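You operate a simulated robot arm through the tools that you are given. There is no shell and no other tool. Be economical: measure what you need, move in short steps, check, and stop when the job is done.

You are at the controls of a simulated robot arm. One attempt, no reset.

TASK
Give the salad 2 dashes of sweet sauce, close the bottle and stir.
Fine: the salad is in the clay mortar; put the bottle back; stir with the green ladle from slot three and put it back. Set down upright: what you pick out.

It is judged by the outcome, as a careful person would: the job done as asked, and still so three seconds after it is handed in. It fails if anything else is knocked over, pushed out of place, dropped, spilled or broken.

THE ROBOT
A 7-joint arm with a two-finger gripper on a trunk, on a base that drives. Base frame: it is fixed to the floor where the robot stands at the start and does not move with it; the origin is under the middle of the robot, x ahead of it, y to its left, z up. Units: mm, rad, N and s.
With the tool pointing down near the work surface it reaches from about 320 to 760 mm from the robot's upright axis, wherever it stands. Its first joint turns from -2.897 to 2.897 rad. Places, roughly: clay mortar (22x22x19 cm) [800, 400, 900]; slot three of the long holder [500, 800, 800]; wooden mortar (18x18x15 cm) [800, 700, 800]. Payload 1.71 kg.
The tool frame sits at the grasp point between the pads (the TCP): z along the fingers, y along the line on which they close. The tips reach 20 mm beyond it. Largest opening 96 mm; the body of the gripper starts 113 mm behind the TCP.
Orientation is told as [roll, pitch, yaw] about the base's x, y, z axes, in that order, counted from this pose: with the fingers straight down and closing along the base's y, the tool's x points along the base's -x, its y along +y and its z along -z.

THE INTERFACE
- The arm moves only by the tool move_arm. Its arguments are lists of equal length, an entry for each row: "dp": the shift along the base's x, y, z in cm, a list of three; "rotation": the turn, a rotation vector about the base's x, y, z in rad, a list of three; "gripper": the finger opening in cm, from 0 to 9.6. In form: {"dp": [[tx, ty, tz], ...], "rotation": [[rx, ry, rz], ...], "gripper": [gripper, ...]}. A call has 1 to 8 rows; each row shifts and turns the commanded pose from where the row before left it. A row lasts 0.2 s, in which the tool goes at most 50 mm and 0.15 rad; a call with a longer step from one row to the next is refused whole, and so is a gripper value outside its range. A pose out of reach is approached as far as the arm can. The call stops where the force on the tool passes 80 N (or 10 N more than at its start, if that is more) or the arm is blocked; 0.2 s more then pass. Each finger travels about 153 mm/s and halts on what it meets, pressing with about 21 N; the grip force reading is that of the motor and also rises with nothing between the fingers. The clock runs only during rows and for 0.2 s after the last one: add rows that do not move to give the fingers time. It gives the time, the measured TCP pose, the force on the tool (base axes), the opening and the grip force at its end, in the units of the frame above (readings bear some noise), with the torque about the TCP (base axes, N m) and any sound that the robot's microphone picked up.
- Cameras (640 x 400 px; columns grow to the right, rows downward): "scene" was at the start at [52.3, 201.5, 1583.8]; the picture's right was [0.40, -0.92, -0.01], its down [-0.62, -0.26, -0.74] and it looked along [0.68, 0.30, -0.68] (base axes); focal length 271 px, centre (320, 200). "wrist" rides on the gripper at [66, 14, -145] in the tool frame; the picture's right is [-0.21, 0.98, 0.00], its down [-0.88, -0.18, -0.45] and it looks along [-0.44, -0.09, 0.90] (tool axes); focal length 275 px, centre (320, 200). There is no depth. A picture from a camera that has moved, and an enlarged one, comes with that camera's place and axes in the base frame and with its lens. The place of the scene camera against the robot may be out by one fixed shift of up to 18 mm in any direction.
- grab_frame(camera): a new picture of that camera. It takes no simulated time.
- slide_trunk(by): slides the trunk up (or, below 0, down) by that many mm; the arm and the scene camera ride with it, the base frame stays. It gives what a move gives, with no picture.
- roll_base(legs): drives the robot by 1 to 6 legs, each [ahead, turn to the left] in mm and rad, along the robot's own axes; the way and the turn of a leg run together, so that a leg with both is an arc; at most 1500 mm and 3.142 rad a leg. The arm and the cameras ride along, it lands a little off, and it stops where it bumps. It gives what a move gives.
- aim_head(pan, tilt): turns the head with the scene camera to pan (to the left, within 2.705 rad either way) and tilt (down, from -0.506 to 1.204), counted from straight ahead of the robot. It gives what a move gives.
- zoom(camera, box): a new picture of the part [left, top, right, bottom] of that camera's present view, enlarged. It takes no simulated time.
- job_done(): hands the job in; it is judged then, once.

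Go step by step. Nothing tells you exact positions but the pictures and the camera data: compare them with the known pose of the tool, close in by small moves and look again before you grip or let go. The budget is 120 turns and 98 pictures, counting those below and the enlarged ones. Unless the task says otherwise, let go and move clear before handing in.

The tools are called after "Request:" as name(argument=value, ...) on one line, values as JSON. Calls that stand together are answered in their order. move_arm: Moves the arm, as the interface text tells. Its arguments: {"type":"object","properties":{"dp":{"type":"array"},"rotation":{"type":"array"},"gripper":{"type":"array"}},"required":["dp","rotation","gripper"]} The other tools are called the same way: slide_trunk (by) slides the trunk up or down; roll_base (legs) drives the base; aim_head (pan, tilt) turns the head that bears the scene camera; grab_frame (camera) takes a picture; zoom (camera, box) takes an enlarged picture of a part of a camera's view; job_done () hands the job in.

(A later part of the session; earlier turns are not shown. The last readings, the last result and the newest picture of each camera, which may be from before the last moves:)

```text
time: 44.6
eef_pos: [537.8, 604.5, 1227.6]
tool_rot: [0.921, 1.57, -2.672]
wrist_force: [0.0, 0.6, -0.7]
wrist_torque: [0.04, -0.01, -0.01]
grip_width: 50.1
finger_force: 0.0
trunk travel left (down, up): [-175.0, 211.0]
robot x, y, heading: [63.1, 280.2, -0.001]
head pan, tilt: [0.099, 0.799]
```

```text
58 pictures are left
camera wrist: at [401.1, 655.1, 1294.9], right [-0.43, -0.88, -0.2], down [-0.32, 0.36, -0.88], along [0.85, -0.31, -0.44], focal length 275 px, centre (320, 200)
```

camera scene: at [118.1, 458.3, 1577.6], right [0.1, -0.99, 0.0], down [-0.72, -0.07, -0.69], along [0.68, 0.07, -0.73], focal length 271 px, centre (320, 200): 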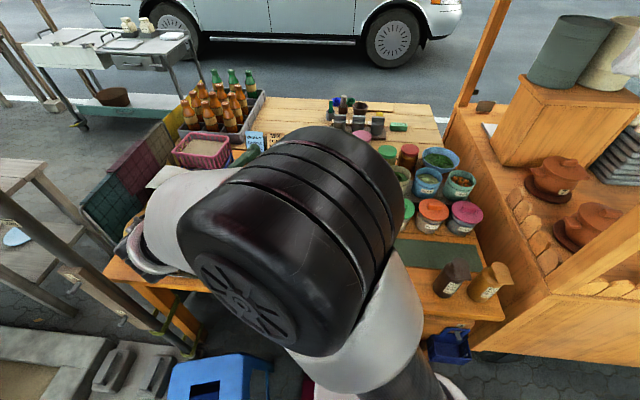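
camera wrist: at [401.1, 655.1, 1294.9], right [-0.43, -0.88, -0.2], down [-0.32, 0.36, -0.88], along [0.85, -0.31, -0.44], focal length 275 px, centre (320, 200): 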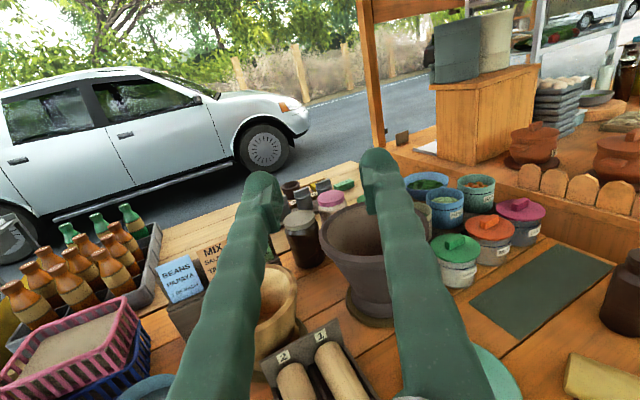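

The bottle is lying on the table near (480, 260). I'll turn the hand back to look at it properly.

Request:
move_arm(dp=[[0, 0, 0], [0, 0, 0], [0, -1, 0], [0, -1, 0], [0, -1, 0], [0, -1, 0], [0, 0, 0], [0, 0, 0]], rotation=[[0, 0, -0.14], [0, 0, -0.14], [0, 0, -0.14], [0, 0, -0.14], [0, 0, -0.14], [0, 0, -0.14], [0, 0, -0.14], [0, 0, -0.14]], gripper=[9.6, 9.6, 9.6, 9.6, 9.6, 9.6, 9.6, 9.6])

Request:
move_arm(dp=[[-0.5, -2, -2], [-0.5, -3, -3], [-0.5, -3, -3], [-0.5, -3, -3], [-0.5, -3, -2], [0, -2, 0], [0, 0, 0]], rotation=[[0, 0, 0], [0, 0, 0], [0, 0, 0], [0, 0, 0], [0, 0, 0], [0, 0, 0], [0, 0, 0]], gripper=[9.6, 9.6, 9.6, 9.6, 9.6, 9.6, 9.6])

Request:
grab_frame(camera="wrist")

Request:
grab_frame(camera="scene")

```text
time: 46.4
eef_pos: [541.8, 557.0, 1226.2]
tool_rot: [1.038, 1.559, 2.621]
wrist_force: [0.7, -0.1, -1.0]
wrist_torque: [0.02, 0.03, -0.03]
grip_width: 96.3
finger_force: 0.1
out of reach, approached as far as the arm can: row 8
trunk travel left (down, up): [-175.0, 211.0]
robot x, y, heading: [62.5, 281.8, 0.004]
head pan, tilt: [0.099, 0.799]
```

```text
time: 48.0
eef_pos: [513.2, 396.3, 1098.1]
tool_rot: [1.147, 1.568, 2.72]
wrist_force: [-0.4, 0.2, 0.8]
wrist_torque: [-0.01, 0.05, 0.01]
grip_width: 96.3
finger_force: 0.1
trunk travel left (down, up): [-175.0, 211.0]
robot x, y, heading: [63.0, 284.3, 0.002]
head pan, tilt: [0.099, 0.799]
```

```text
57 pictures are left
camera wrist: at [500.0, 540.8, 1164.0], right [-0.98, 0.0, -0.2], down [0.18, 0.45, -0.88], along [0.09, -0.9, -0.44], focal length 275 px, centre (320, 200)
```

wrist: 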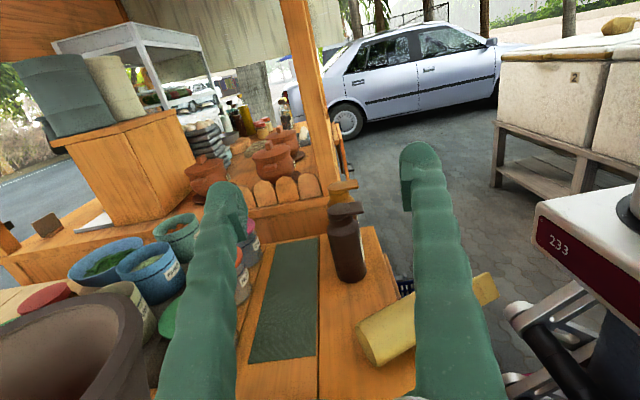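

```text
56 pictures are left
camera scene: at [118.3, 457.8, 1577.7], right [0.1, -0.99, 0.0], down [-0.72, -0.07, -0.69], along [0.68, 0.07, -0.73], focal length 271 px, centre (320, 200)
```

scene: 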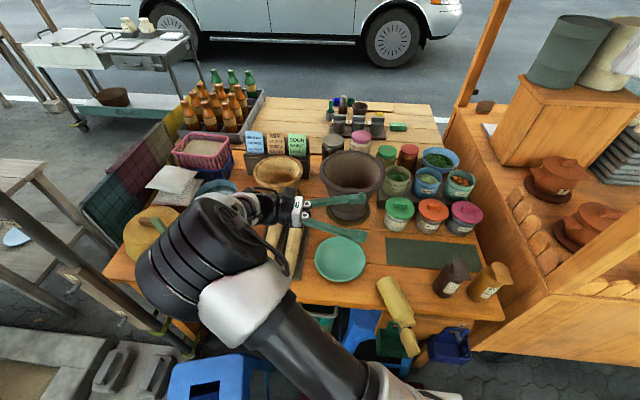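

Request:
zoom(camera="scene", box=[350, 250, 460, 370])

```text
3.33 times, centred on (405, 310) of scene
camera zoom: at [118.3, 457.8, 1577.7], right [0.1, -0.99, 0.0], down [-0.72, -0.07, -0.69], along [0.68, 0.07, -0.73], focal length 904 px, centre (37, -167)
```

zoom: 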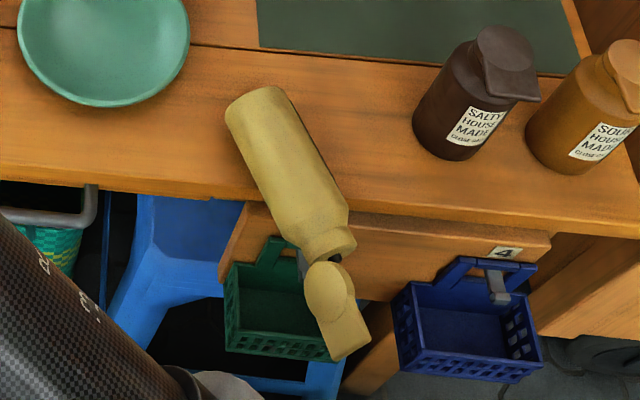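

The bottle lies on its side with its mouth over the table edge, nothing visibly spilled. I'll turn the tool to point down and look at it from above to regrip it gently around its middle.

Request:
move_arm(dp=[[0, 0, 0.5], [0, 0, 0], [0, 0, 0], [0, 0, 0], [0, 0, 0], [0, 0, 0], [0, 0, 0]], rotation=[[0.0864, -0.0864, -0.0864], [0.0864, -0.0864, -0.0864], [0.0864, -0.0864, -0.0864], [0.0864, -0.0864, -0.0864], [0.0864, -0.0864, -0.0864], [0.0864, -0.0864, -0.0864], [0.0864, -0.0864, -0.0864]], gripper=[9.6, 9.6, 9.6, 9.6, 9.6, 9.6, 9.6])

Request:
move_arm(dp=[[0, 0, 0], [0, 0, 0], [0, 0, 0], [-1, -2, 0], [-1, -2, 0], [-1, -2, 0], [-1, -2, 0], [-1, -2, 0]], rotation=[[0.0864, -0.0864, -0.0864], [0.0864, -0.0864, -0.0864], [0.0864, -0.0864, -0.0864], [0.0864, -0.0864, -0.0864], [0.0864, -0.0864, -0.0864], [0.0864, -0.0864, -0.0864], [0.0864, -0.0864, -0.0864], [0, 0, 0]], gripper=[9.6, 9.6, 9.6, 9.6, 9.6, 9.6, 9.6, 9.6])

Request:
move_arm(dp=[[0, 0, 0], [0, 0, 0], [0, 0, 0], [0, 0, 0], [0, 0, 0]], rotation=[[0, 0, 0.12], [0, 0, 0.12], [0, 0, 0.12], [0, 0, 0.12], [0, 0, 0]], gripper=[9.6, 9.6, 9.6, 9.6, 9.6])

Request:
grab_frame(camera="wrist")

```text
time: 49.6
eef_pos: [515.4, 395.9, 1102.4]
tool_rot: [-0.46, 0.727, 0.465]
wrist_force: [-0.8, -0.7, 0.3]
wrist_torque: [0.05, 0.02, 0.02]
grip_width: 95.8
finger_force: 0.0
trunk travel left (down, up): [-175.0, 211.0]
robot x, y, heading: [65.6, 286.3, 0.002]
head pan, tilt: [0.099, 0.799]
```

```text
time: 51.4
eef_pos: [464.8, 295.6, 1101.6]
tool_rot: [0.0, -0.001, -0.002]
wrist_force: [-0.5, -0.1, 0.7]
wrist_torque: [-0.01, -0.02, -0.01]
grip_width: 95.9
finger_force: 0.0
trunk travel left (down, up): [-175.0, 211.0]
robot x, y, heading: [62.6, 285.5, 0.002]
head pan, tilt: [0.099, 0.799]
```

```text
time: 52.6
eef_pos: [465.2, 296.4, 1101.0]
tool_rot: [0.0, -0.001, 0.482]
wrist_force: [0.4, 0.1, 0.1]
wrist_torque: [-0.02, 0.0, 0.01]
grip_width: 96.1
finger_force: 0.0
trunk travel left (down, up): [-175.0, 211.0]
robot x, y, heading: [64.8, 284.1, 0.004]
head pan, tilt: [0.099, 0.799]
```

```text
54 pictures are left
camera wrist: at [400.7, 277.7, 1248.2], right [-0.27, 0.96, 0.0], down [0.86, 0.24, 0.44], along [0.43, 0.12, -0.9], focal length 275 px, centre (320, 200)
```

wrist: 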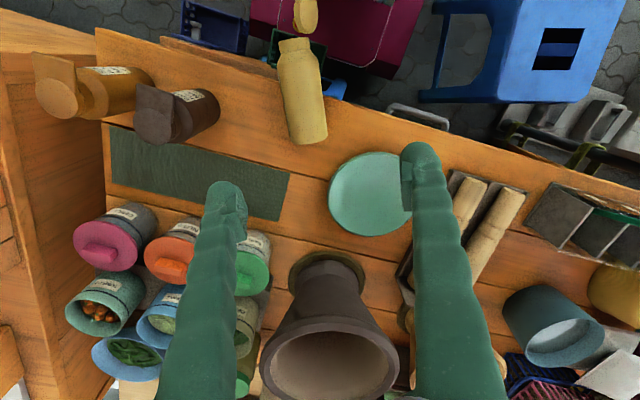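

The bottle axis points about (−0.91, −0.42) from its base at (498, 286). I'll line up over its middle, near (451, 264), and come down part way.

Request:
move_arm(dp=[[-0.7, -1.6, -2], [-0.7, -1.6, -3], [0, 0, -4], [0, 0, -4], [0, 0, -3], [0, 0, 0]], rotation=[[0, 0, -0.05], [0, 0, 0], [0, 0, 0], [0, 0, 0], [0, 0, 0], [0, 0, 0]], gripper=[9.6, 9.6, 9.6, 9.6, 9.6, 9.6])

Request:
grab_frame(camera="wrist")

```text
time: 54.0
eef_pos: [453.5, 266.6, 943.5]
tool_rot: [-0.001, 0.0, 0.433]
wrist_force: [-0.5, 0.5, -0.1]
wrist_torque: [0.01, -0.03, 0.01]
grip_width: 96.0
finger_force: 0.0
trunk travel left (down, up): [-175.0, 211.0]
robot x, y, heading: [65.1, 282.7, -0.003]
head pan, tilt: [0.099, 0.799]
```

```text
53 pictures are left
camera wrist: at [387.7, 250.4, 1088.5], right [-0.22, 0.98, 0.0], down [0.87, 0.2, 0.44], along [0.43, 0.1, -0.9], focal length 275 px, centre (320, 200)
```

wrist: 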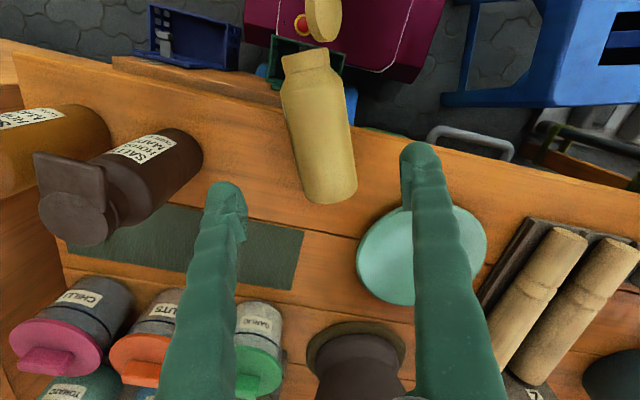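

Aligned. Descending to the bottle's axis height.

Request:
move_arm(dp=[[-0.3, 0, -3], [0, 0, -3], [0, 0, -3], [0, 0, -1.5], [0, 0, -1.2], [0, 0, 0]], rotation=[[0, 0, -0.03], [0, 0, 0], [0, 0, 0], [0, 0, 0], [0, 0, 0], [0, 0, 0]], gripper=[9.6, 9.6, 9.6, 9.6, 9.6, 9.6])

Request:
grab_frame(camera="wrist")

```text
time: 55.4
eef_pos: [449.5, 263.6, 826.1]
tool_rot: [-0.001, 0.0, 0.399]
wrist_force: [-0.3, 0.5, 0.2]
wrist_torque: [0.0, 0.02, 0.0]
grip_width: 96.1
finger_force: 0.1
trunk travel left (down, up): [-175.0, 211.0]
robot x, y, heading: [58.3, 282.7, 0.001]
head pan, tilt: [0.099, 0.799]
```

```text
52 pictures are left
camera wrist: at [384.0, 250.5, 972.1], right [-0.19, 0.98, 0.0], down [0.88, 0.17, 0.44], along [0.44, 0.09, -0.9], focal length 275 px, centre (320, 200)
```

wrist: 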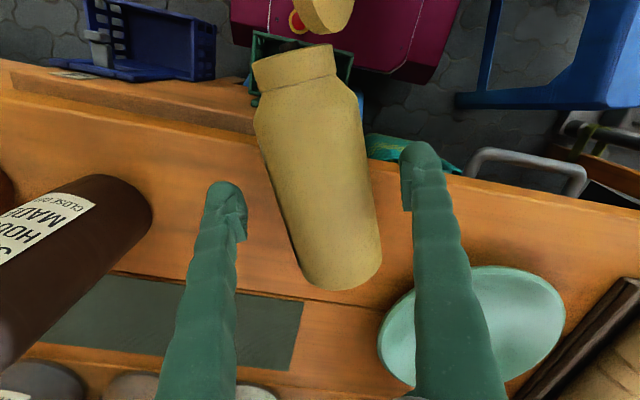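

Centred between the fingers; closing.

Request:
move_arm(dp=[[0, 0, 0], [0, 0, 0], [0, 0, 0], [0, 0, 0.3], [0, 0, 0.7], [0, 0, 1], [0, 0, 1], [0, 0, 0]], rotation=[[0, 0, 0], [0, 0, 0], [0, 0, 0], [0, 0, 0], [0, 0, 0], [0, 0, 0], [0, 0, 0], [0, 0, 0]], gripper=[7, 4, 4, 4, 4, 4, 4, 4])

Request:
grab_frame(camera="wrist")

```text
time: 57.2
eef_pos: [448.5, 263.9, 854.8]
tool_rot: [0.0, 0.001, 0.403]
wrist_force: [0.2, -0.3, -6.3]
wrist_torque: [-0.06, 0.08, -0.03]
grip_width: 57.3
finger_force: 20.8
trunk travel left (down, up): [-175.0, 211.0]
robot x, y, heading: [63.6, 280.5, -0.001]
head pan, tilt: [0.099, 0.799]
```

```text
51 pictures are left
camera wrist: at [382.7, 250.0, 1001.2], right [-0.19, 0.98, 0.0], down [0.88, 0.17, 0.44], along [0.44, 0.09, -0.9], focal length 275 px, centre (320, 200)
```

wrist: 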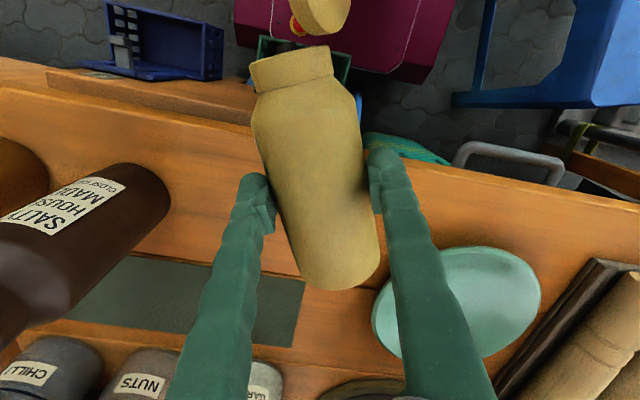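

Securely held at its middle. I'll lift slowly in small rows, tipping the mouth slightly upward.

Request:
move_arm(dp=[[0, 0, 1.5], [0, 0, 2], [0, 0, 2], [0, 0, 2], [0, 0, 2], [0, 0, 2], [0, 0, 2], [0, 0, 1]], rotation=[[0, 0, 0], [0, 0, 0], [-0.016, 0.037, 0], [-0.016, 0.037, 0], [-0.016, 0.037, 0], [-0.016, 0.037, 0], [-0.016, 0.037, 0], [0, 0, 0]], gripper=[4, 4, 4, 4, 4, 4, 4, 4])

Request:
move_arm(dp=[[0.5, 0.2, 1.5], [1, 0.4, 2], [1, 0.5, 2], [1.5, 0.8, 2], [2, 1, 2], [2, 1, 2], [2, 1, 2], [2, 1, 0]], rotation=[[0, 0, 0], [0, 0, -0.04], [0, 0, -0.04], [0, 0, -0.04], [0, 0, -0.04], [0, 0, -0.04], [0, 0, -0.03], [0, 0, 0]], gripper=[4, 4, 4, 4, 4, 4, 4, 4])

Request:
grab_frame(camera="wrist")

Request:
grab_frame(camera="scene")

```text
time: 59.0
eef_pos: [447.4, 264.0, 1001.0]
tool_rot: [0.0, 0.203, 0.399]
wrist_force: [0.8, 0.1, -7.7]
wrist_torque: [0.02, 0.01, 0.02]
grip_width: 57.2
finger_force: 20.8
trunk travel left (down, up): [-175.0, 211.0]
robot x, y, heading: [64.1, 281.2, -0.005]
head pan, tilt: [0.099, 0.799]
```

```text
time: 60.8
eef_pos: [568.1, 321.5, 1136.8]
tool_rot: [-0.001, 0.204, 0.17]
wrist_force: [0.3, 0.2, -6.3]
wrist_torque: [-0.02, 0.05, 0.04]
grip_width: 56.8
finger_force: 20.7
trunk travel left (down, up): [-175.0, 211.0]
robot x, y, heading: [63.2, 285.3, -0.001]
head pan, tilt: [0.099, 0.799]
```

```text
50 pictures are left
camera wrist: at [531.6, 330.0, 1292.2], right [0.03, 1.0, -0.04], down [0.97, -0.02, 0.26], along [0.26, -0.05, -0.97], focal length 275 px, centre (320, 200)
```

wrist: 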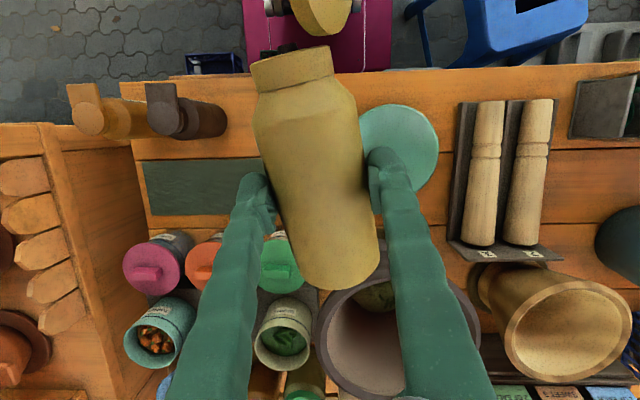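

```text
49 pictures are left
camera scene: at [119.6, 457.9, 1577.6], right [0.1, -0.99, 0.0], down [-0.73, -0.07, -0.68], along [0.68, 0.07, -0.73], focal length 271 px, centre (320, 200)
```

scene: 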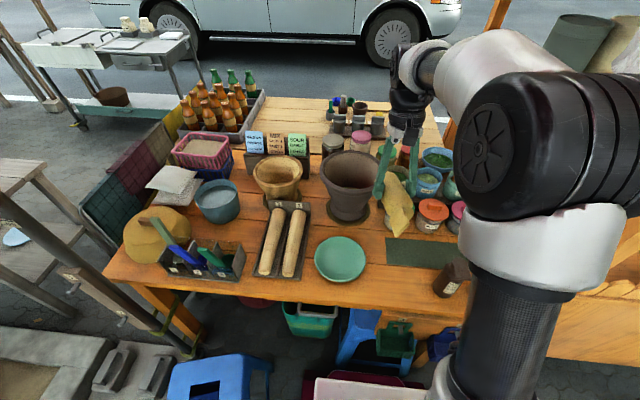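

Holding well. I'll carry it slowly to the mortar's near side.

Request:
move_arm(dp=[[1.5, 0.7, 0.2], [2, 1, 0.2], [2, 1, 0.2], [2, 1, 0.2], [2, 1, 0.2], [2, 1, 0.2], [2, 1, 0.1], [1.5, 0.8, 0]], rotation=[[0, 0, 0], [0, 0, 0], [0, 0, 0], [0, 0, 0], [0, 0, 0], [0, 0, 0], [0, 0, 0], [0, 0, 0]], gripper=[4, 4, 4, 4, 4, 4, 4, 4])

Request:
move_arm(dp=[[1.5, 0.3, 0], [1.5, 0.3, 0], [1.5, 0, 0], [0, 0, 0]], rotation=[[0.017, -0.098, 0], [0.017, -0.098, 0], [0, 0, 0], [0, 0, 0]], gripper=[4, 4, 4, 4])

Request:
grab_frame(camera="wrist")

Request:
grab_frame(camera="scene")

```text
time: 62.6
eef_pos: [711.7, 390.1, 1152.7]
tool_rot: [-0.001, 0.205, 0.172]
wrist_force: [0.1, 0.6, -5.8]
wrist_torque: [-0.01, -0.01, -0.02]
grip_width: 57.0
finger_force: 21.3
out of reach, approached as far as the arm can: row 8
trunk travel left (down, up): [-175.0, 211.0]
robot x, y, heading: [63.9, 282.4, 0.001]
head pan, tilt: [0.099, 0.799]
```

```text
time: 63.1
eef_pos: [702.3, 393.8, 1163.3]
tool_rot: [-0.005, 0.073, 0.17]
wrist_force: [-1.9, -0.3, -7.1]
wrist_torque: [-0.01, -0.07, 0.02]
grip_width: 55.1
finger_force: 21.3
trunk travel left (down, up): [-175.0, 211.0]
robot x, y, heading: [61.0, 284.5, -0.001]
head pan, tilt: [0.099, 0.799]
stopped in row 2: the arm was blocked; the commanded pose is now the measured one
```

```text
48 pictures are left
camera wrist: at [646.6, 398.4, 1314.0], right [0.04, 1.0, -0.02], down [0.92, -0.03, 0.38], along [0.38, -0.03, -0.92], focal length 275 px, centre (320, 200)
```

wrist: 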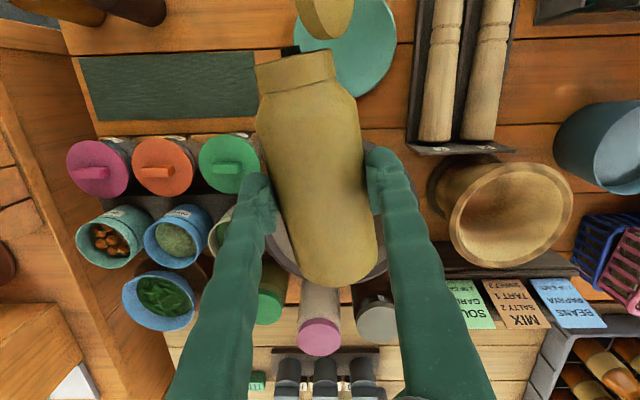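

```text
47 pictures are left
camera scene: at [114.2, 457.7, 1578.0], right [0.1, -0.99, 0.0], down [-0.72, -0.07, -0.69], along [0.68, 0.07, -0.73], focal length 271 px, centre (320, 200)
```

scene: 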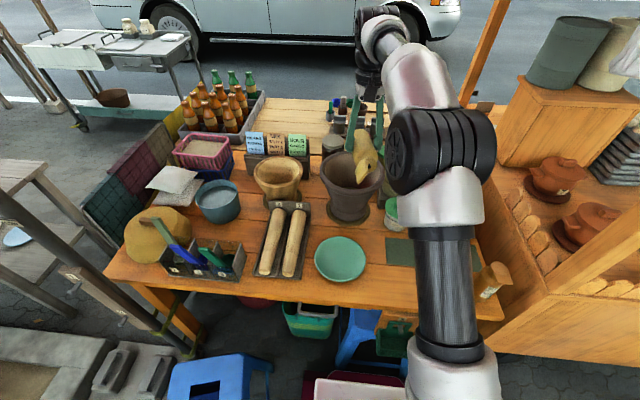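

The arm is at its reach limit at this height (wrist too high over the shoulder). Raising the trunk in gentle steps will restore reach.

Request:
slide_trunk(by=60)

Request:
move_arm(dp=[[0, 0, -1], [0, 0, -1.5], [0, 0, -1.5], [0, 0, -1], [0, 0, 0]], rotation=[[0, 0, 0], [0, 0, 0], [0, 0, 0], [0, 0, 0], [0, 0, 0]], gripper=[4, 4, 4, 4, 4])

Request:
slide_trunk(by=70)

Request:
move_arm(dp=[[0, 0, -1], [0, 0, -1.5], [0, 0, -1.5], [0, 0, -1.5], [0, 0, -1.5], [0, 0, -1], [0, 0, 0]], rotation=[[0, 0, 0], [0, 0, 0], [0, 0, 0], [0, 0, 0], [0, 0, 0], [0, 0, 0], [0, 0, 0]], gripper=[4, 4, 4, 4, 4, 4, 4])

Request:
zoom(camera="wrist", box=[0, 0, 640, 400])

```text
time: 64.1
eef_pos: [708.1, 394.2, 1220.4]
tool_rot: [-0.005, 0.077, 0.171]
wrist_force: [0.1, 0.2, -5.7]
wrist_torque: [0.0, 0.06, 0.02]
grip_width: 54.8
finger_force: 21.2
trunk travel left (down, up): [-235.0, 151.0]
robot x, y, heading: [65.0, 283.1, -0.001]
head pan, tilt: [0.099, 0.799]
```

```text
time: 65.3
eef_pos: [706.4, 392.0, 1168.7]
tool_rot: [-0.004, 0.075, 0.171]
wrist_force: [0.1, 0.4, -6.6]
wrist_torque: [-0.05, 0.09, 0.02]
grip_width: 55.1
finger_force: 20.8
trunk travel left (down, up): [-235.0, 151.0]
robot x, y, heading: [63.2, 284.1, 0.0]
head pan, tilt: [0.099, 0.799]
```

```text
time: 66.4
eef_pos: [707.4, 392.3, 1239.0]
tool_rot: [-0.005, 0.075, 0.171]
wrist_force: [0.0, 0.3, -7.0]
wrist_torque: [-0.01, 0.08, 0.02]
grip_width: 54.6
finger_force: 21.3
trunk travel left (down, up): [-305.0, 81.0]
robot x, y, heading: [64.3, 285.0, -0.001]
head pan, tilt: [0.099, 0.799]
```

```text
time: 68.0
eef_pos: [703.8, 393.6, 1157.6]
tool_rot: [-0.004, 0.074, 0.17]
wrist_force: [-0.1, -0.7, -6.4]
wrist_torque: [-0.05, 0.05, -0.04]
grip_width: 54.9
finger_force: 21.2
trunk travel left (down, up): [-305.0, 81.0]
robot x, y, heading: [63.5, 286.2, -0.004]
head pan, tilt: [0.099, 0.799]
```

```text
1.00 times, centred on (320, 200) of wrist (not enlarged: the box is as wide or as high as the picture)
camera zoom: at [648.0, 397.6, 1309.0], right [0.04, 1.0, -0.02], down [0.93, -0.03, 0.38], along [0.38, -0.03, -0.93], focal length 275 px, centre (320, 200)
```

zoom: 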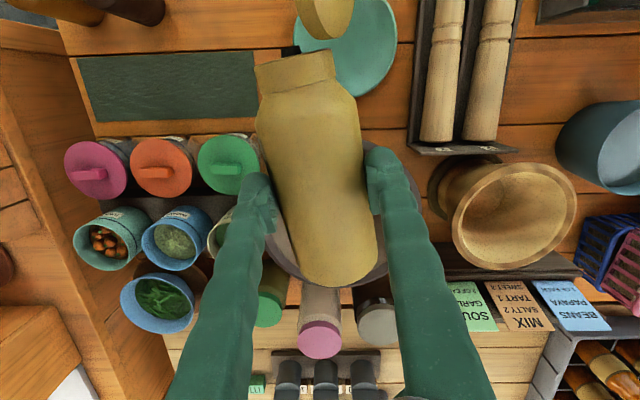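

Still held, though it has crept slightly toward the fingertips, so I'll move very gently. Advancing over the mortar in small rows.

Request:
move_arm(dp=[[0.4, 0.1, 0], [0.8, 0.2, 0], [1, 0.2, 0], [1, 0.2, 0], [1, 0.2, 0], [1, 0.2, 0], [0.8, 0.1, 0], [0.4, 0, 0]], rotation=[[0, 0, 0], [0, 0, 0], [0, 0, 0], [0, 0, 0], [0, 0, 0], [0, 0, 0], [0, 0, 0], [0, 0, 0]], gripper=[4, 4, 4, 4, 4, 4, 4, 4])

Request:
move_arm(dp=[[0.2, 0, 0], [0.4, 0.1, 0], [0.5, 0.1, 0], [0.5, 0.1, 0], [0.4, 0.1, 0], [0.2, 0, 0]], rotation=[[0.005, -0.03, 0], [0.01, -0.05, 0], [0.01, -0.05, 0], [0.01, -0.05, 0], [0.01, -0.05, 0], [0.005, -0.03, 0]], gripper=[4, 4, 4, 4, 4, 4])

Request:
grab_frame(camera="wrist")

```text
time: 69.3
eef_pos: [731.4, 403.5, 1175.0]
tool_rot: [-0.007, 0.057, 0.172]
wrist_force: [-1.2, -0.6, 0.3]
wrist_torque: [0.01, -0.12, -0.01]
grip_width: 0.0
finger_force: 21.5
trunk travel left (down, up): [-305.0, 81.0]
robot x, y, heading: [62.8, 285.4, -0.006]
head pan, tilt: [0.099, 0.799]
stopped in row 6: the arm was blocked; the commanded pose is now the measured one
```

```text
time: 70.7
eef_pos: [757.4, 407.2, 1171.7]
tool_rot: [-0.001, -0.205, 0.17]
wrist_force: [-0.9, 0.0, -0.5]
wrist_torque: [-0.02, -0.04, 0.01]
grip_width: 40.0
finger_force: 0.0
trunk travel left (down, up): [-305.0, 81.0]
robot x, y, heading: [64.6, 282.7, 0.002]
head pan, tilt: [0.099, 0.799]
```

```text
45 pictures are left
camera wrist: at [663.0, 405.1, 1300.9], right [0.03, 1.0, 0.04], down [0.79, -0.05, 0.61], along [0.62, 0.01, -0.79], focal length 275 px, centre (320, 200)
```

wrist: 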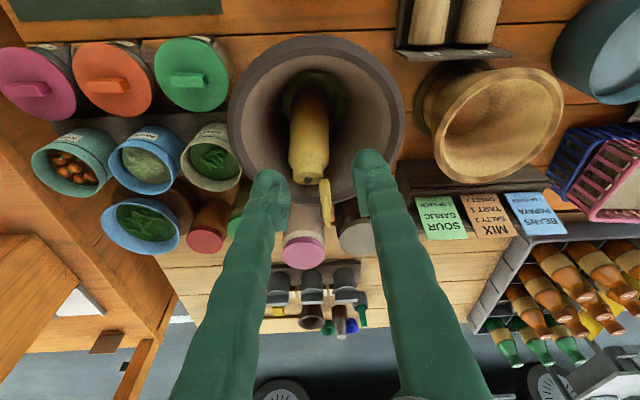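

The arm jerked at its reach limit and the bottle fell into the mortar. I'll look closely at how it is lying.

Request:
zoom(camera="wrist", box=[220, 30, 420, 230])

Request:
zoom(camera="scene", box=[300, 120, 420, 230])

```text
2.00 times, centred on (320, 130) of wrist
camera zoom: at [663.0, 405.1, 1300.9], right [0.03, 1.0, 0.04], down [0.79, -0.05, 0.61], along [0.62, 0.01, -0.79], focal length 551 px, centre (320, 340)
```

zoom: 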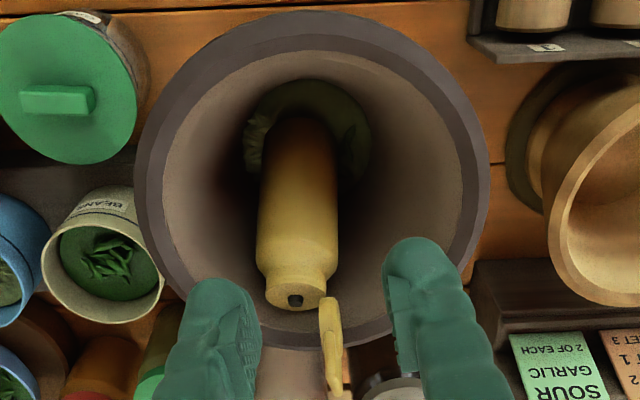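

```text
3.64 times, centred on (360, 175) of scene
camera zoom: at [120.2, 457.6, 1707.1], right [0.1, -0.99, 0.0], down [-0.72, -0.07, -0.69], along [0.68, 0.07, -0.73], focal length 986 px, centre (174, 291)
```

zoom: 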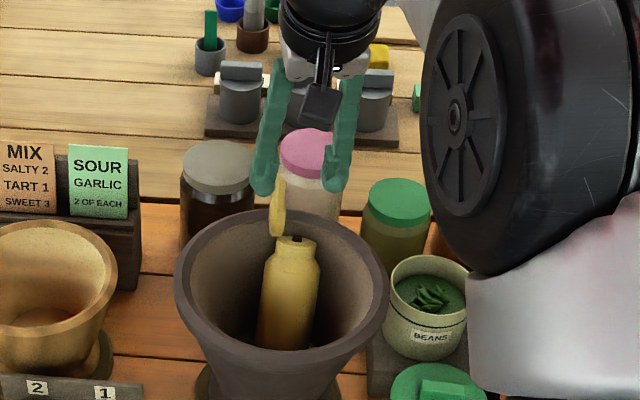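

Lucky: the bottle stands in the mortar, leaning on the far wall, mouth up with its lid open, and nothing spilled. I'll back off, flip the hand by 180° about vertical so the camera is on the far side, and regrip from above-behind with a deeper hold.

Request:
move_arm(dp=[[-1, 0, 1], [-2, 0, 1], [-2, 0, 1], [-2, 0, 0], [-1, 0, 0], [0, 0, 0], [0, 0, 0], [0, 0, 0]], rotation=[[-0.006, 0.035, 0], [-0.012, 0.067, 0], [-0.012, 0.067, 0], [-0.006, 0.035, 0], [0, 0, 0.14], [0, 0, 0.14], [0, 0, 0.14], [0, 0, 0.14]], gripper=[8, 8, 8, 8, 8, 8, 8, 8])

Request:
move_arm(dp=[[0, 0, 0], [0, 0, 0], [0, 0, 0], [0, 0, 0], [0, 0, 0], [0, 0, 0], [0, 0, 0], [0, 0, 0]], rotation=[[0, 0, 0.145], [0, 0, 0.145], [0, 0, 0.145], [0, 0, 0.145], [0, 0, 0.145], [0, 0, 0.145], [0, 0, 0.145], [0, 0, 0.145]], gripper=[8, 8, 8, 8, 8, 8, 8, 8])

Request:
move_arm(dp=[[0, 0, 0], [0, 0, 0], [0, 0, 0], [0, 0, 0], [0, 0, 0], [0, 0, 0], [0, 0, 0], [0, 0, 0]], rotation=[[0, 0, 0.145], [0, 0, 0.145], [0, 0, 0.145], [0, 0, 0.145], [0, 0, 0.145], [0, 0, 0.145], [0, 0, 0.145], [0, 0, 0.145]], gripper=[8, 8, 8, 8, 8, 8, 8, 8])

```text
time: 72.5
eef_pos: [677.4, 404.9, 1200.0]
tool_rot: [-0.001, 0.004, 0.731]
wrist_force: [0.7, 0.6, 0.8]
wrist_torque: [-0.02, 0.0, -0.01]
grip_width: 80.4
finger_force: 0.0
trunk travel left (down, up): [-305.0, 81.0]
robot x, y, heading: [58.9, 285.6, -0.001]
head pan, tilt: [0.099, 0.799]
```

```text
time: 74.3
eef_pos: [677.2, 404.9, 1199.1]
tool_rot: [0.0, 0.003, 1.892]
wrist_force: [0.5, 0.0, -0.3]
wrist_torque: [-0.01, 0.01, 0.02]
grip_width: 80.0
finger_force: 0.0
trunk travel left (down, up): [-305.0, 81.0]
robot x, y, heading: [62.1, 284.1, -0.002]
head pan, tilt: [0.099, 0.799]
```

```text
time: 76.1
eef_pos: [676.0, 405.7, 1199.9]
tool_rot: [-0.001, 0.0, 3.053]
wrist_force: [-0.5, -0.3, 0.2]
wrist_torque: [-0.02, -0.02, 0.0]
grip_width: 79.8
finger_force: 0.1
trunk travel left (down, up): [-305.0, 81.0]
robot x, y, heading: [64.9, 287.5, 0.002]
head pan, tilt: [0.099, 0.799]
```

Request:
move_arm(dp=[[1, 0, -1], [1, 0, -1], [1, 0, -1], [1, 0, -1], [1, 0, -1], [1, -0.5, 0], [0, 0, 0]], rotation=[[0, -0.12, 0], [0, -0.12, 0], [0, -0.12, 0], [0, -0.12, 0], [0, -0.12, 0], [0, 0, 0.08], [0, 0, 0]], gripper=[8, 8, 8, 8, 8, 8, 8])

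Request:
grab_frame(camera="wrist")

Request:
zoom(camera="scene", box=[280, 90, 440, 250])

```text
time: 77.7
eef_pos: [736.9, 403.2, 1152.0]
tool_rot: [-0.065, 0.598, 3.112]
wrist_force: [-0.4, 0.4, 0.3]
wrist_torque: [-0.04, -0.02, -0.02]
grip_width: 79.9
finger_force: 0.0
trunk travel left (down, up): [-305.0, 81.0]
robot x, y, heading: [60.9, 285.0, 0.006]
head pan, tilt: [0.099, 0.799]
```

```text
42 pictures are left
camera wrist: at [709.7, 378.9, 1307.9], right [-0.16, -0.97, -0.17], down [-0.98, 0.18, -0.12], along [0.15, 0.15, -0.98], focal length 275 px, centre (320, 200)
```

wrist: 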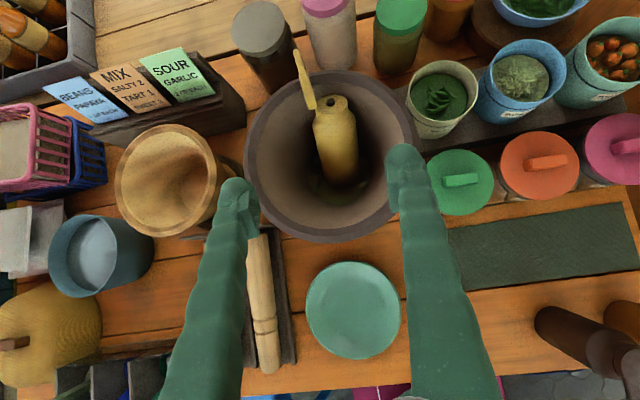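

```text
2.50 times, centred on (360, 170) of scene
camera zoom: at [119.7, 459.0, 1707.0], right [0.1, -0.99, 0.0], down [-0.72, -0.07, -0.69], along [0.68, 0.07, -0.73], focal length 678 px, centre (220, 275)
```

zoom: 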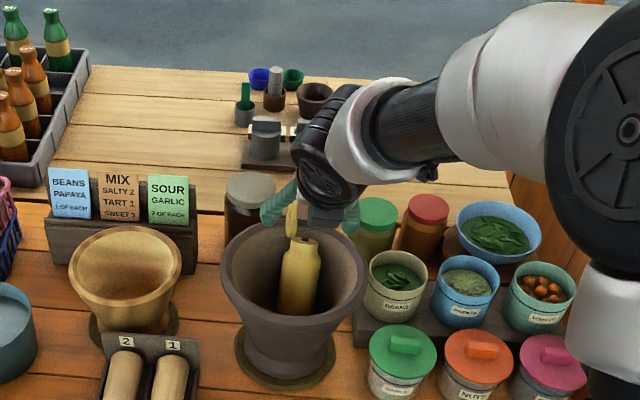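

I can locate the bottle now: axis leaning about 40° towards +x, body middle near (842, 401, 908), lid out of the way at x > 880. I'll line up behind it along the tool direction with a narrower opening.

Request:
move_arm(dp=[[1, -0.1, -2.5], [1, -0.2, -2.5], [1, -0.2, -2.5], [1, -0.2, -2.5], [1, -0.1, -2.5], [0, 0, 0]], rotation=[[0, 0.06, 0], [0, 0.06, 0], [0, 0.05, 0], [0, 0, 0], [0, 0, 0], [0, 0, 0]], gripper=[7, 7, 7, 7, 7, 7])

Request:
grab_frame(camera="wrist")

```text
time: 79.1
eef_pos: [784.7, 394.0, 1025.9]
tool_rot: [-0.059, 0.426, 3.114]
wrist_force: [0.3, 0.3, -0.1]
wrist_torque: [0.0, -0.01, 0.03]
grip_width: 70.1
finger_force: 0.2
trunk travel left (down, up): [-305.0, 81.0]
robot x, y, heading: [60.4, 285.9, -0.005]
head pan, tilt: [0.099, 0.799]
```

```text
40 pictures are left
camera wrist: at [784.3, 370.6, 1184.6], right [-0.19, -0.97, -0.14], down [-0.98, 0.19, 0.05], along [-0.02, 0.15, -0.99], focal length 275 px, centre (320, 200)
```

wrist: 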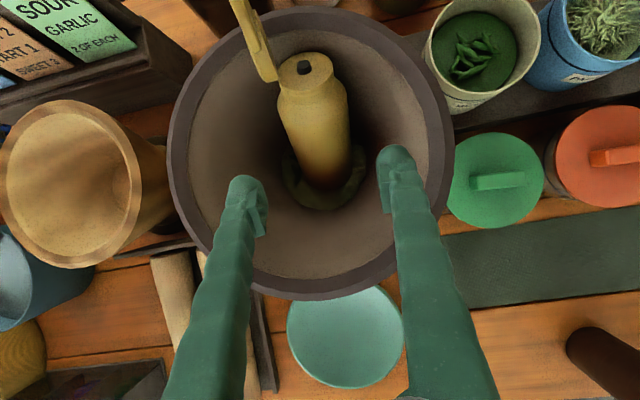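

Geometry agrees. Advancing slowly into the grasp.

Request:
move_arm(dp=[[0.8, 0.1, -1.8], [0.8, 0.1, -1.8], [0.8, 0.1, -1.8], [0.8, 0.1, -1.8], [0.8, 0.1, -1.7], [0, 0, 0]], rotation=[[0, 0, 0], [0, 0, 0], [0, 0, 0], [0, 0, 0], [0, 0, 0], [0, 0, 0]], gripper=[7, 7, 7, 7, 7, 7])

Request:
grab_frame(camera="wrist")

```text
time: 80.5
eef_pos: [825.3, 398.2, 936.1]
tool_rot: [-0.061, 0.428, 3.112]
wrist_force: [-0.1, -0.1, -0.5]
wrist_torque: [-0.01, 0.0, 0.0]
grip_width: 69.9
finger_force: 0.0
trunk travel left (down, up): [-305.0, 81.0]
robot x, y, heading: [63.4, 283.8, 0.003]
head pan, tilt: [0.099, 0.799]
```

```text
39 pictures are left
camera wrist: at [825.2, 375.2, 1095.8], right [-0.19, -0.97, -0.14], down [-0.98, 0.19, 0.05], along [-0.02, 0.15, -0.99], focal length 275 px, centre (320, 200)
```

wrist: 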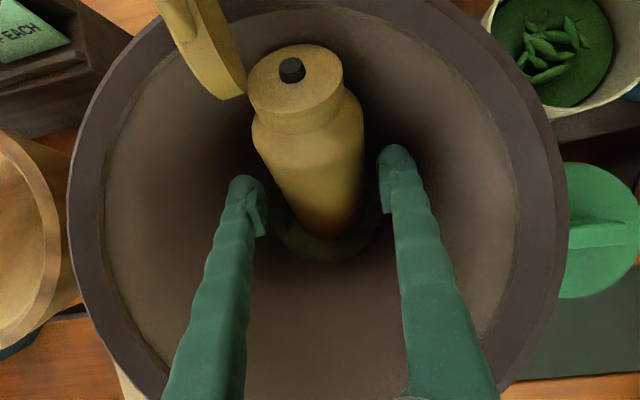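

Request:
move_arm(dp=[[0.5, 0, -1.0], [0.5, 0, -1.0], [0.5, 0, -1.0], [0, 0, 0]], rotation=[[0, 0, 0], [0, 0, 0], [0, 0, 0], [0, 0, 0]], gripper=[7, 7, 7, 7])

Request:
grab_frame(camera="wrist")

```text
time: 81.5
eef_pos: [839.9, 401.0, 908.6]
tool_rot: [-0.06, 0.428, 3.113]
wrist_force: [-11.0, 12.3, 14.5]
wrist_torque: [-0.62, -0.05, -0.34]
grip_width: 64.1
finger_force: 0.2
trunk travel left (down, up): [-305.0, 81.0]
robot x, y, heading: [62.4, 287.1, 0.003]
head pan, tilt: [0.099, 0.799]
```

```text
38 pictures are left
camera wrist: at [839.3, 377.5, 1067.0], right [-0.19, -0.97, -0.14], down [-0.98, 0.18, 0.05], along [-0.02, 0.15, -0.99], focal length 275 px, centre (320, 200)
```

wrist: 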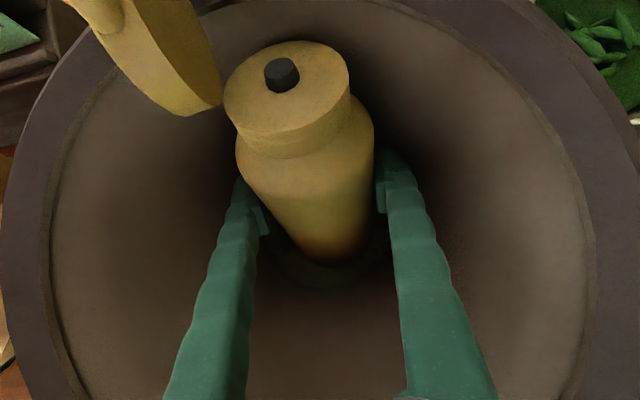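

The fingertips are touching the wall lightly; closing now relieves that.

Request:
move_arm(dp=[[0, 0, 0], [0, 0, 0], [0, 0, 0], [0, 0, 0]], rotation=[[0, 0, 0], [0, 0, 0], [0, 0, 0], [0, 0, 0]], gripper=[5, 4, 4, 4])

```text
time: 82.5
eef_pos: [840.4, 400.6, 908.1]
tool_rot: [-0.062, 0.43, 3.115]
wrist_force: [-9.0, 16.0, 17.8]
wrist_torque: [0.2, -0.38, 0.33]
grip_width: 61.7
finger_force: 21.6
trunk travel left (down, up): [-305.0, 81.0]
robot x, y, heading: [63.7, 284.6, 0.001]
head pan, tilt: [0.099, 0.799]
```

Request:
grab_frame(camera="wrist")

```text
37 pictures are left
camera wrist: at [839.4, 377.0, 1066.8], right [-0.19, -0.97, -0.14], down [-0.98, 0.18, 0.05], along [-0.02, 0.15, -0.99], focal length 275 px, centre (320, 200)
```

wrist: 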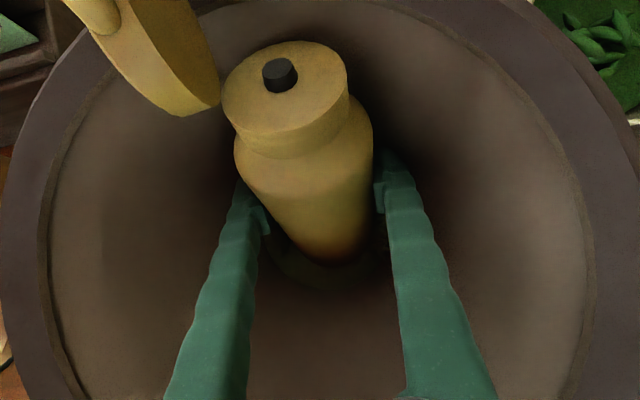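

Request:
move_arm(dp=[[-0.2, 0, 0.3], [-0.2, 0, 0.4], [0, 0, 0.3], [0, 0, 0], [0, 0, 0]], rotation=[[0, 0, 0], [0, 0, 0], [0, 0, 0], [0, 0, 0], [0, 0, 0]], gripper=[4, 4, 4, 4, 4])

Request:
grab_frame(camera="wrist")

```text
time: 83.7
eef_pos: [838.5, 396.6, 914.6]
tool_rot: [-0.059, 0.424, 3.112]
wrist_force: [0.6, -1.1, -6.5]
wrist_torque: [-0.01, 0.03, -0.01]
grip_width: 61.7
finger_force: 21.1
trunk travel left (down, up): [-305.0, 81.0]
robot x, y, heading: [60.5, 285.3, -0.003]
head pan, tilt: [0.099, 0.799]
```

```text
36 pictures are left
camera wrist: at [838.7, 374.2, 1074.5], right [-0.19, -0.97, -0.14], down [-0.98, 0.19, 0.05], along [-0.03, 0.15, -0.99], focal length 275 px, centre (320, 200)
```

wrist: 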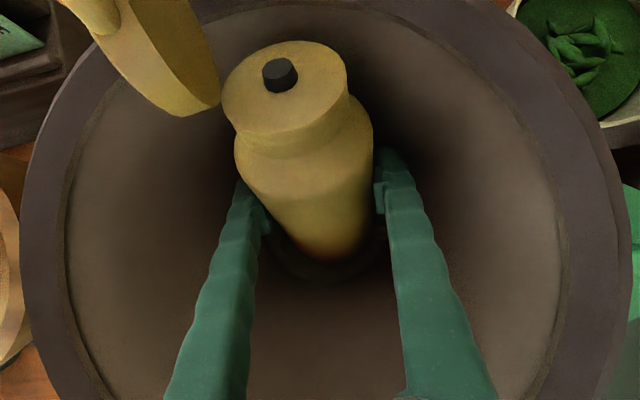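

Now it carries the full weight with no wall force. Lifting slowly straight up.

Request:
move_arm(dp=[[0, 0, 0.4], [0, 0, 0.8], [-0.1, 0, 1], [-0.2, 0, 1.2], [-0.3, 0, 1.2], [-0.3, 0, 1.2], [-0.2, 0, 0.8], [0, 0, 0.3]], rotation=[[0, 0, 0], [0, 0, 0], [0, 0, 0], [0, 0, 0], [0, 0, 0], [0, 0, 0], [0, 0, 0], [0, 0, 0]], gripper=[4, 4, 4, 4, 4, 4, 4, 4])

Request:
move_arm(dp=[[0, 0, 0.4], [-0.1, 0, 0.8], [-0.2, 0, 1], [-0.2, 0, 1.2], [-0.3, 0, 1.2], [-0.3, 0, 1.2], [-0.2, 0, 0.8], [0, 0, 0.3]], rotation=[[0, 0, 0], [0, 0, 0], [0, 0, 0], [0, 0, 0], [0, 0, 0], [0, 0, 0], [0, 0, 0], [0, 0, 0]], gripper=[4, 4, 4, 4, 4, 4, 4, 4])

Request:
zoom(camera="scene", box=[280, 90, 440, 250])

Request:
grab_frame(camera="wrist")

```text
time: 85.5
eef_pos: [829.3, 396.9, 982.6]
tool_rot: [-0.062, 0.426, 3.112]
wrist_force: [0.2, 0.6, -5.8]
wrist_torque: [-0.03, -0.03, 0.0]
grip_width: 61.2
finger_force: 21.0
trunk travel left (down, up): [-305.0, 81.0]
robot x, y, heading: [58.6, 281.8, 0.0]
head pan, tilt: [0.099, 0.799]
```

```text
time: 87.3
eef_pos: [816.2, 397.7, 1052.7]
tool_rot: [-0.06, 0.427, 3.114]
wrist_force: [0.5, -0.8, -5.9]
wrist_torque: [-0.03, 0.0, 0.02]
grip_width: 61.1
finger_force: 20.4
trunk travel left (down, up): [-305.0, 81.0]
robot x, y, heading: [63.7, 286.4, -0.002]
head pan, tilt: [0.099, 0.799]
```

```text
2.50 times, centred on (360, 170) of scene
camera zoom: at [121.5, 457.8, 1707.0], right [0.1, -0.99, 0.0], down [-0.73, -0.07, -0.68], along [0.68, 0.07, -0.73], focal length 678 px, centre (220, 275)
```

zoom: 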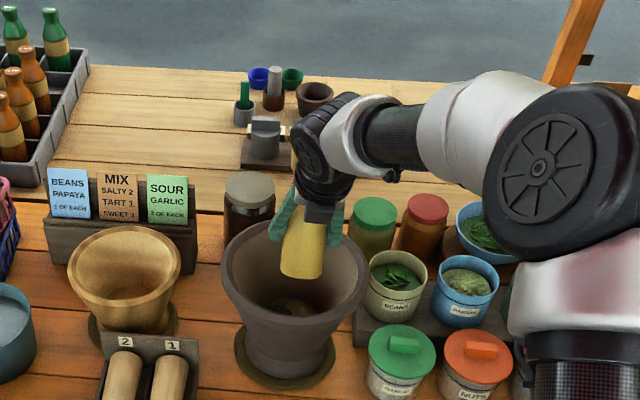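

```text
34 pictures are left
camera wrist: at [815.0, 375.3, 1212.0], right [-0.19, -0.97, -0.14], down [-0.98, 0.19, 0.05], along [-0.03, 0.15, -0.99], focal length 275 px, centre (320, 200)
```

wrist: 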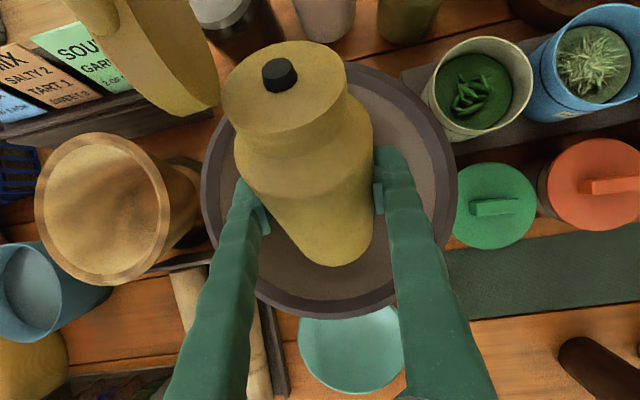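

The bottle is well held and clear of the mortar. I'll bring the tool slowly to horizontal (bottle near upright), rising a little.

Request:
move_arm(dp=[[-0.2, 0, 0.1], [-0.3, 0, 0.2], [-0.3, 0, 0.3], [-0.3, 0, 0.4], [-0.3, 0, 0.5], [-0.2, 0, 0.6], [0, 0, 0.7], [0, 0, 0.7]], rotation=[[0, -0.04, 0], [0, -0.07, 0], [0, -0.08, 0], [0, -0.08, 0], [0, -0.08, 0], [0, -0.08, 0], [0, -0.08, 0], [0, -0.07, 0]], gripper=[4, 4, 4, 4, 4, 4, 4, 4])

Request:
move_arm(dp=[[0, 0, 0.7], [0.3, 0.2, 0.8], [0.5, 0.3, 0.8], [0.5, 0.4, 0.8], [0.5, 0.4, 0.8], [0.5, 0.4, 0.6], [0.5, 0.4, 0.2], [0.3, 0.3, 0]], rotation=[[0, -0.07, 0], [0, -0.08, 0], [0, -0.08, 0], [0, -0.08, 0], [0, -0.08, 0], [0, -0.08, 0], [0, -0.07, 0], [0, -0.03, 0]], gripper=[4, 4, 4, 4, 4, 4, 4, 4])

Request:
grab_frame(camera="wrist")

Request:
zoom(camera="scene", box=[280, 90, 440, 250])

```text
time: 89.1
eef_pos: [798.5, 399.6, 1090.2]
tool_rot: [-0.088, 1.007, 3.095]
wrist_force: [-0.4, 0.3, -5.7]
wrist_torque: [0.0, 0.04, -0.01]
grip_width: 61.0
finger_force: 20.8
trunk travel left (down, up): [-305.0, 81.0]
robot x, y, heading: [65.2, 283.5, 0.003]
head pan, tilt: [0.099, 0.799]
```

```text
time: 90.9
eef_pos: [830.8, 423.8, 1135.5]
tool_rot: [-1.873, 1.545, 1.313]
wrist_force: [0.0, -0.6, -6.1]
wrist_torque: [-0.02, -0.01, 0.0]
grip_width: 60.6
finger_force: 21.1
trunk travel left (down, up): [-305.0, 81.0]
robot x, y, heading: [61.2, 284.1, -0.001]
head pan, tilt: [0.099, 0.799]
```

```text
33 pictures are left
camera wrist: at [685.6, 401.2, 1200.3], right [0.05, -0.97, -0.23], down [-0.45, 0.18, -0.88], along [0.89, 0.14, -0.43], focal length 275 px, centre (320, 200)
```

wrist: 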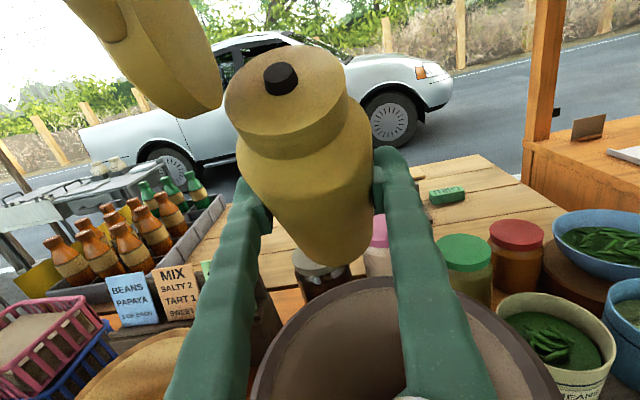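

```text
2.50 times, centred on (360, 170) of scene
camera zoom: at [121.5, 458.0, 1707.0], right [0.1, -0.99, 0.0], down [-0.73, -0.07, -0.68], along [0.68, 0.07, -0.73], focal length 678 px, centre (220, 275)
```

zoom: 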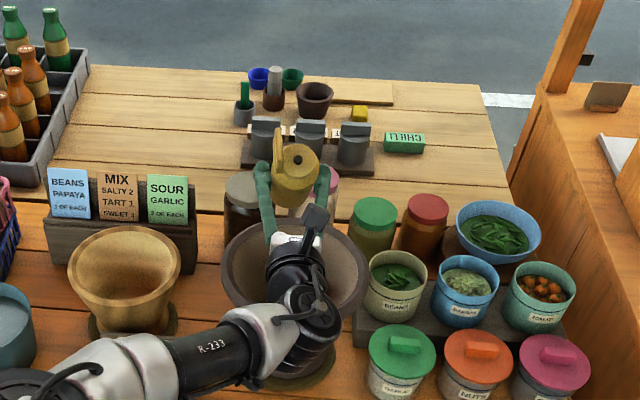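

Good: tool horizontal over the mortar with the bottle upright. I'll roll it towards −y (away from the lid) part way and check that the lid stays open.

Request:
move_arm(dp=[[0, 0, 0], [0, 0, 0], [0, 0, 0], [0, 0, 0], [0, 0, 0], [0, 0, 0], [0, 0, 0], [0, 0, 0]], rotation=[[0.08, 0, 0], [0.13, 0.005, 0], [0.14, 0.006, 0], [0.14, 0.006, 0], [0.14, 0.006, 0], [0.14, 0.006, 0], [0.14, 0.006, 0], [0.1, 0.004, 0]], gripper=[4, 4, 4, 4, 4, 4, 4, 4])

Request:
grab_frame(camera="wrist")

```text
time: 92.7
eef_pos: [829.4, 422.5, 1134.7]
tool_rot: [-1.583, 0.53, 1.6]
wrist_force: [0.8, 0.2, -6.4]
wrist_torque: [-0.04, 0.04, 0.0]
grip_width: 60.5
finger_force: 20.8
trunk travel left (down, up): [-305.0, 81.0]
robot x, y, heading: [64.1, 284.0, -0.003]
head pan, tilt: [0.099, 0.799]
```

```text
31 pictures are left
camera wrist: at [686.3, 354.3, 1156.1], right [0.02, -0.32, -0.95], down [-0.47, 0.83, -0.29], along [0.88, 0.45, -0.13], focal length 275 px, centre (320, 200)
```

wrist: 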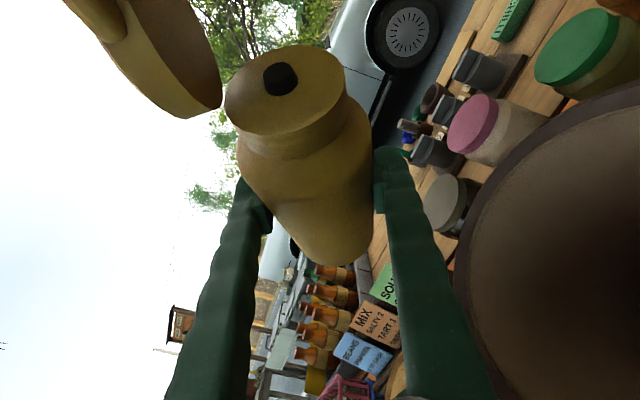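

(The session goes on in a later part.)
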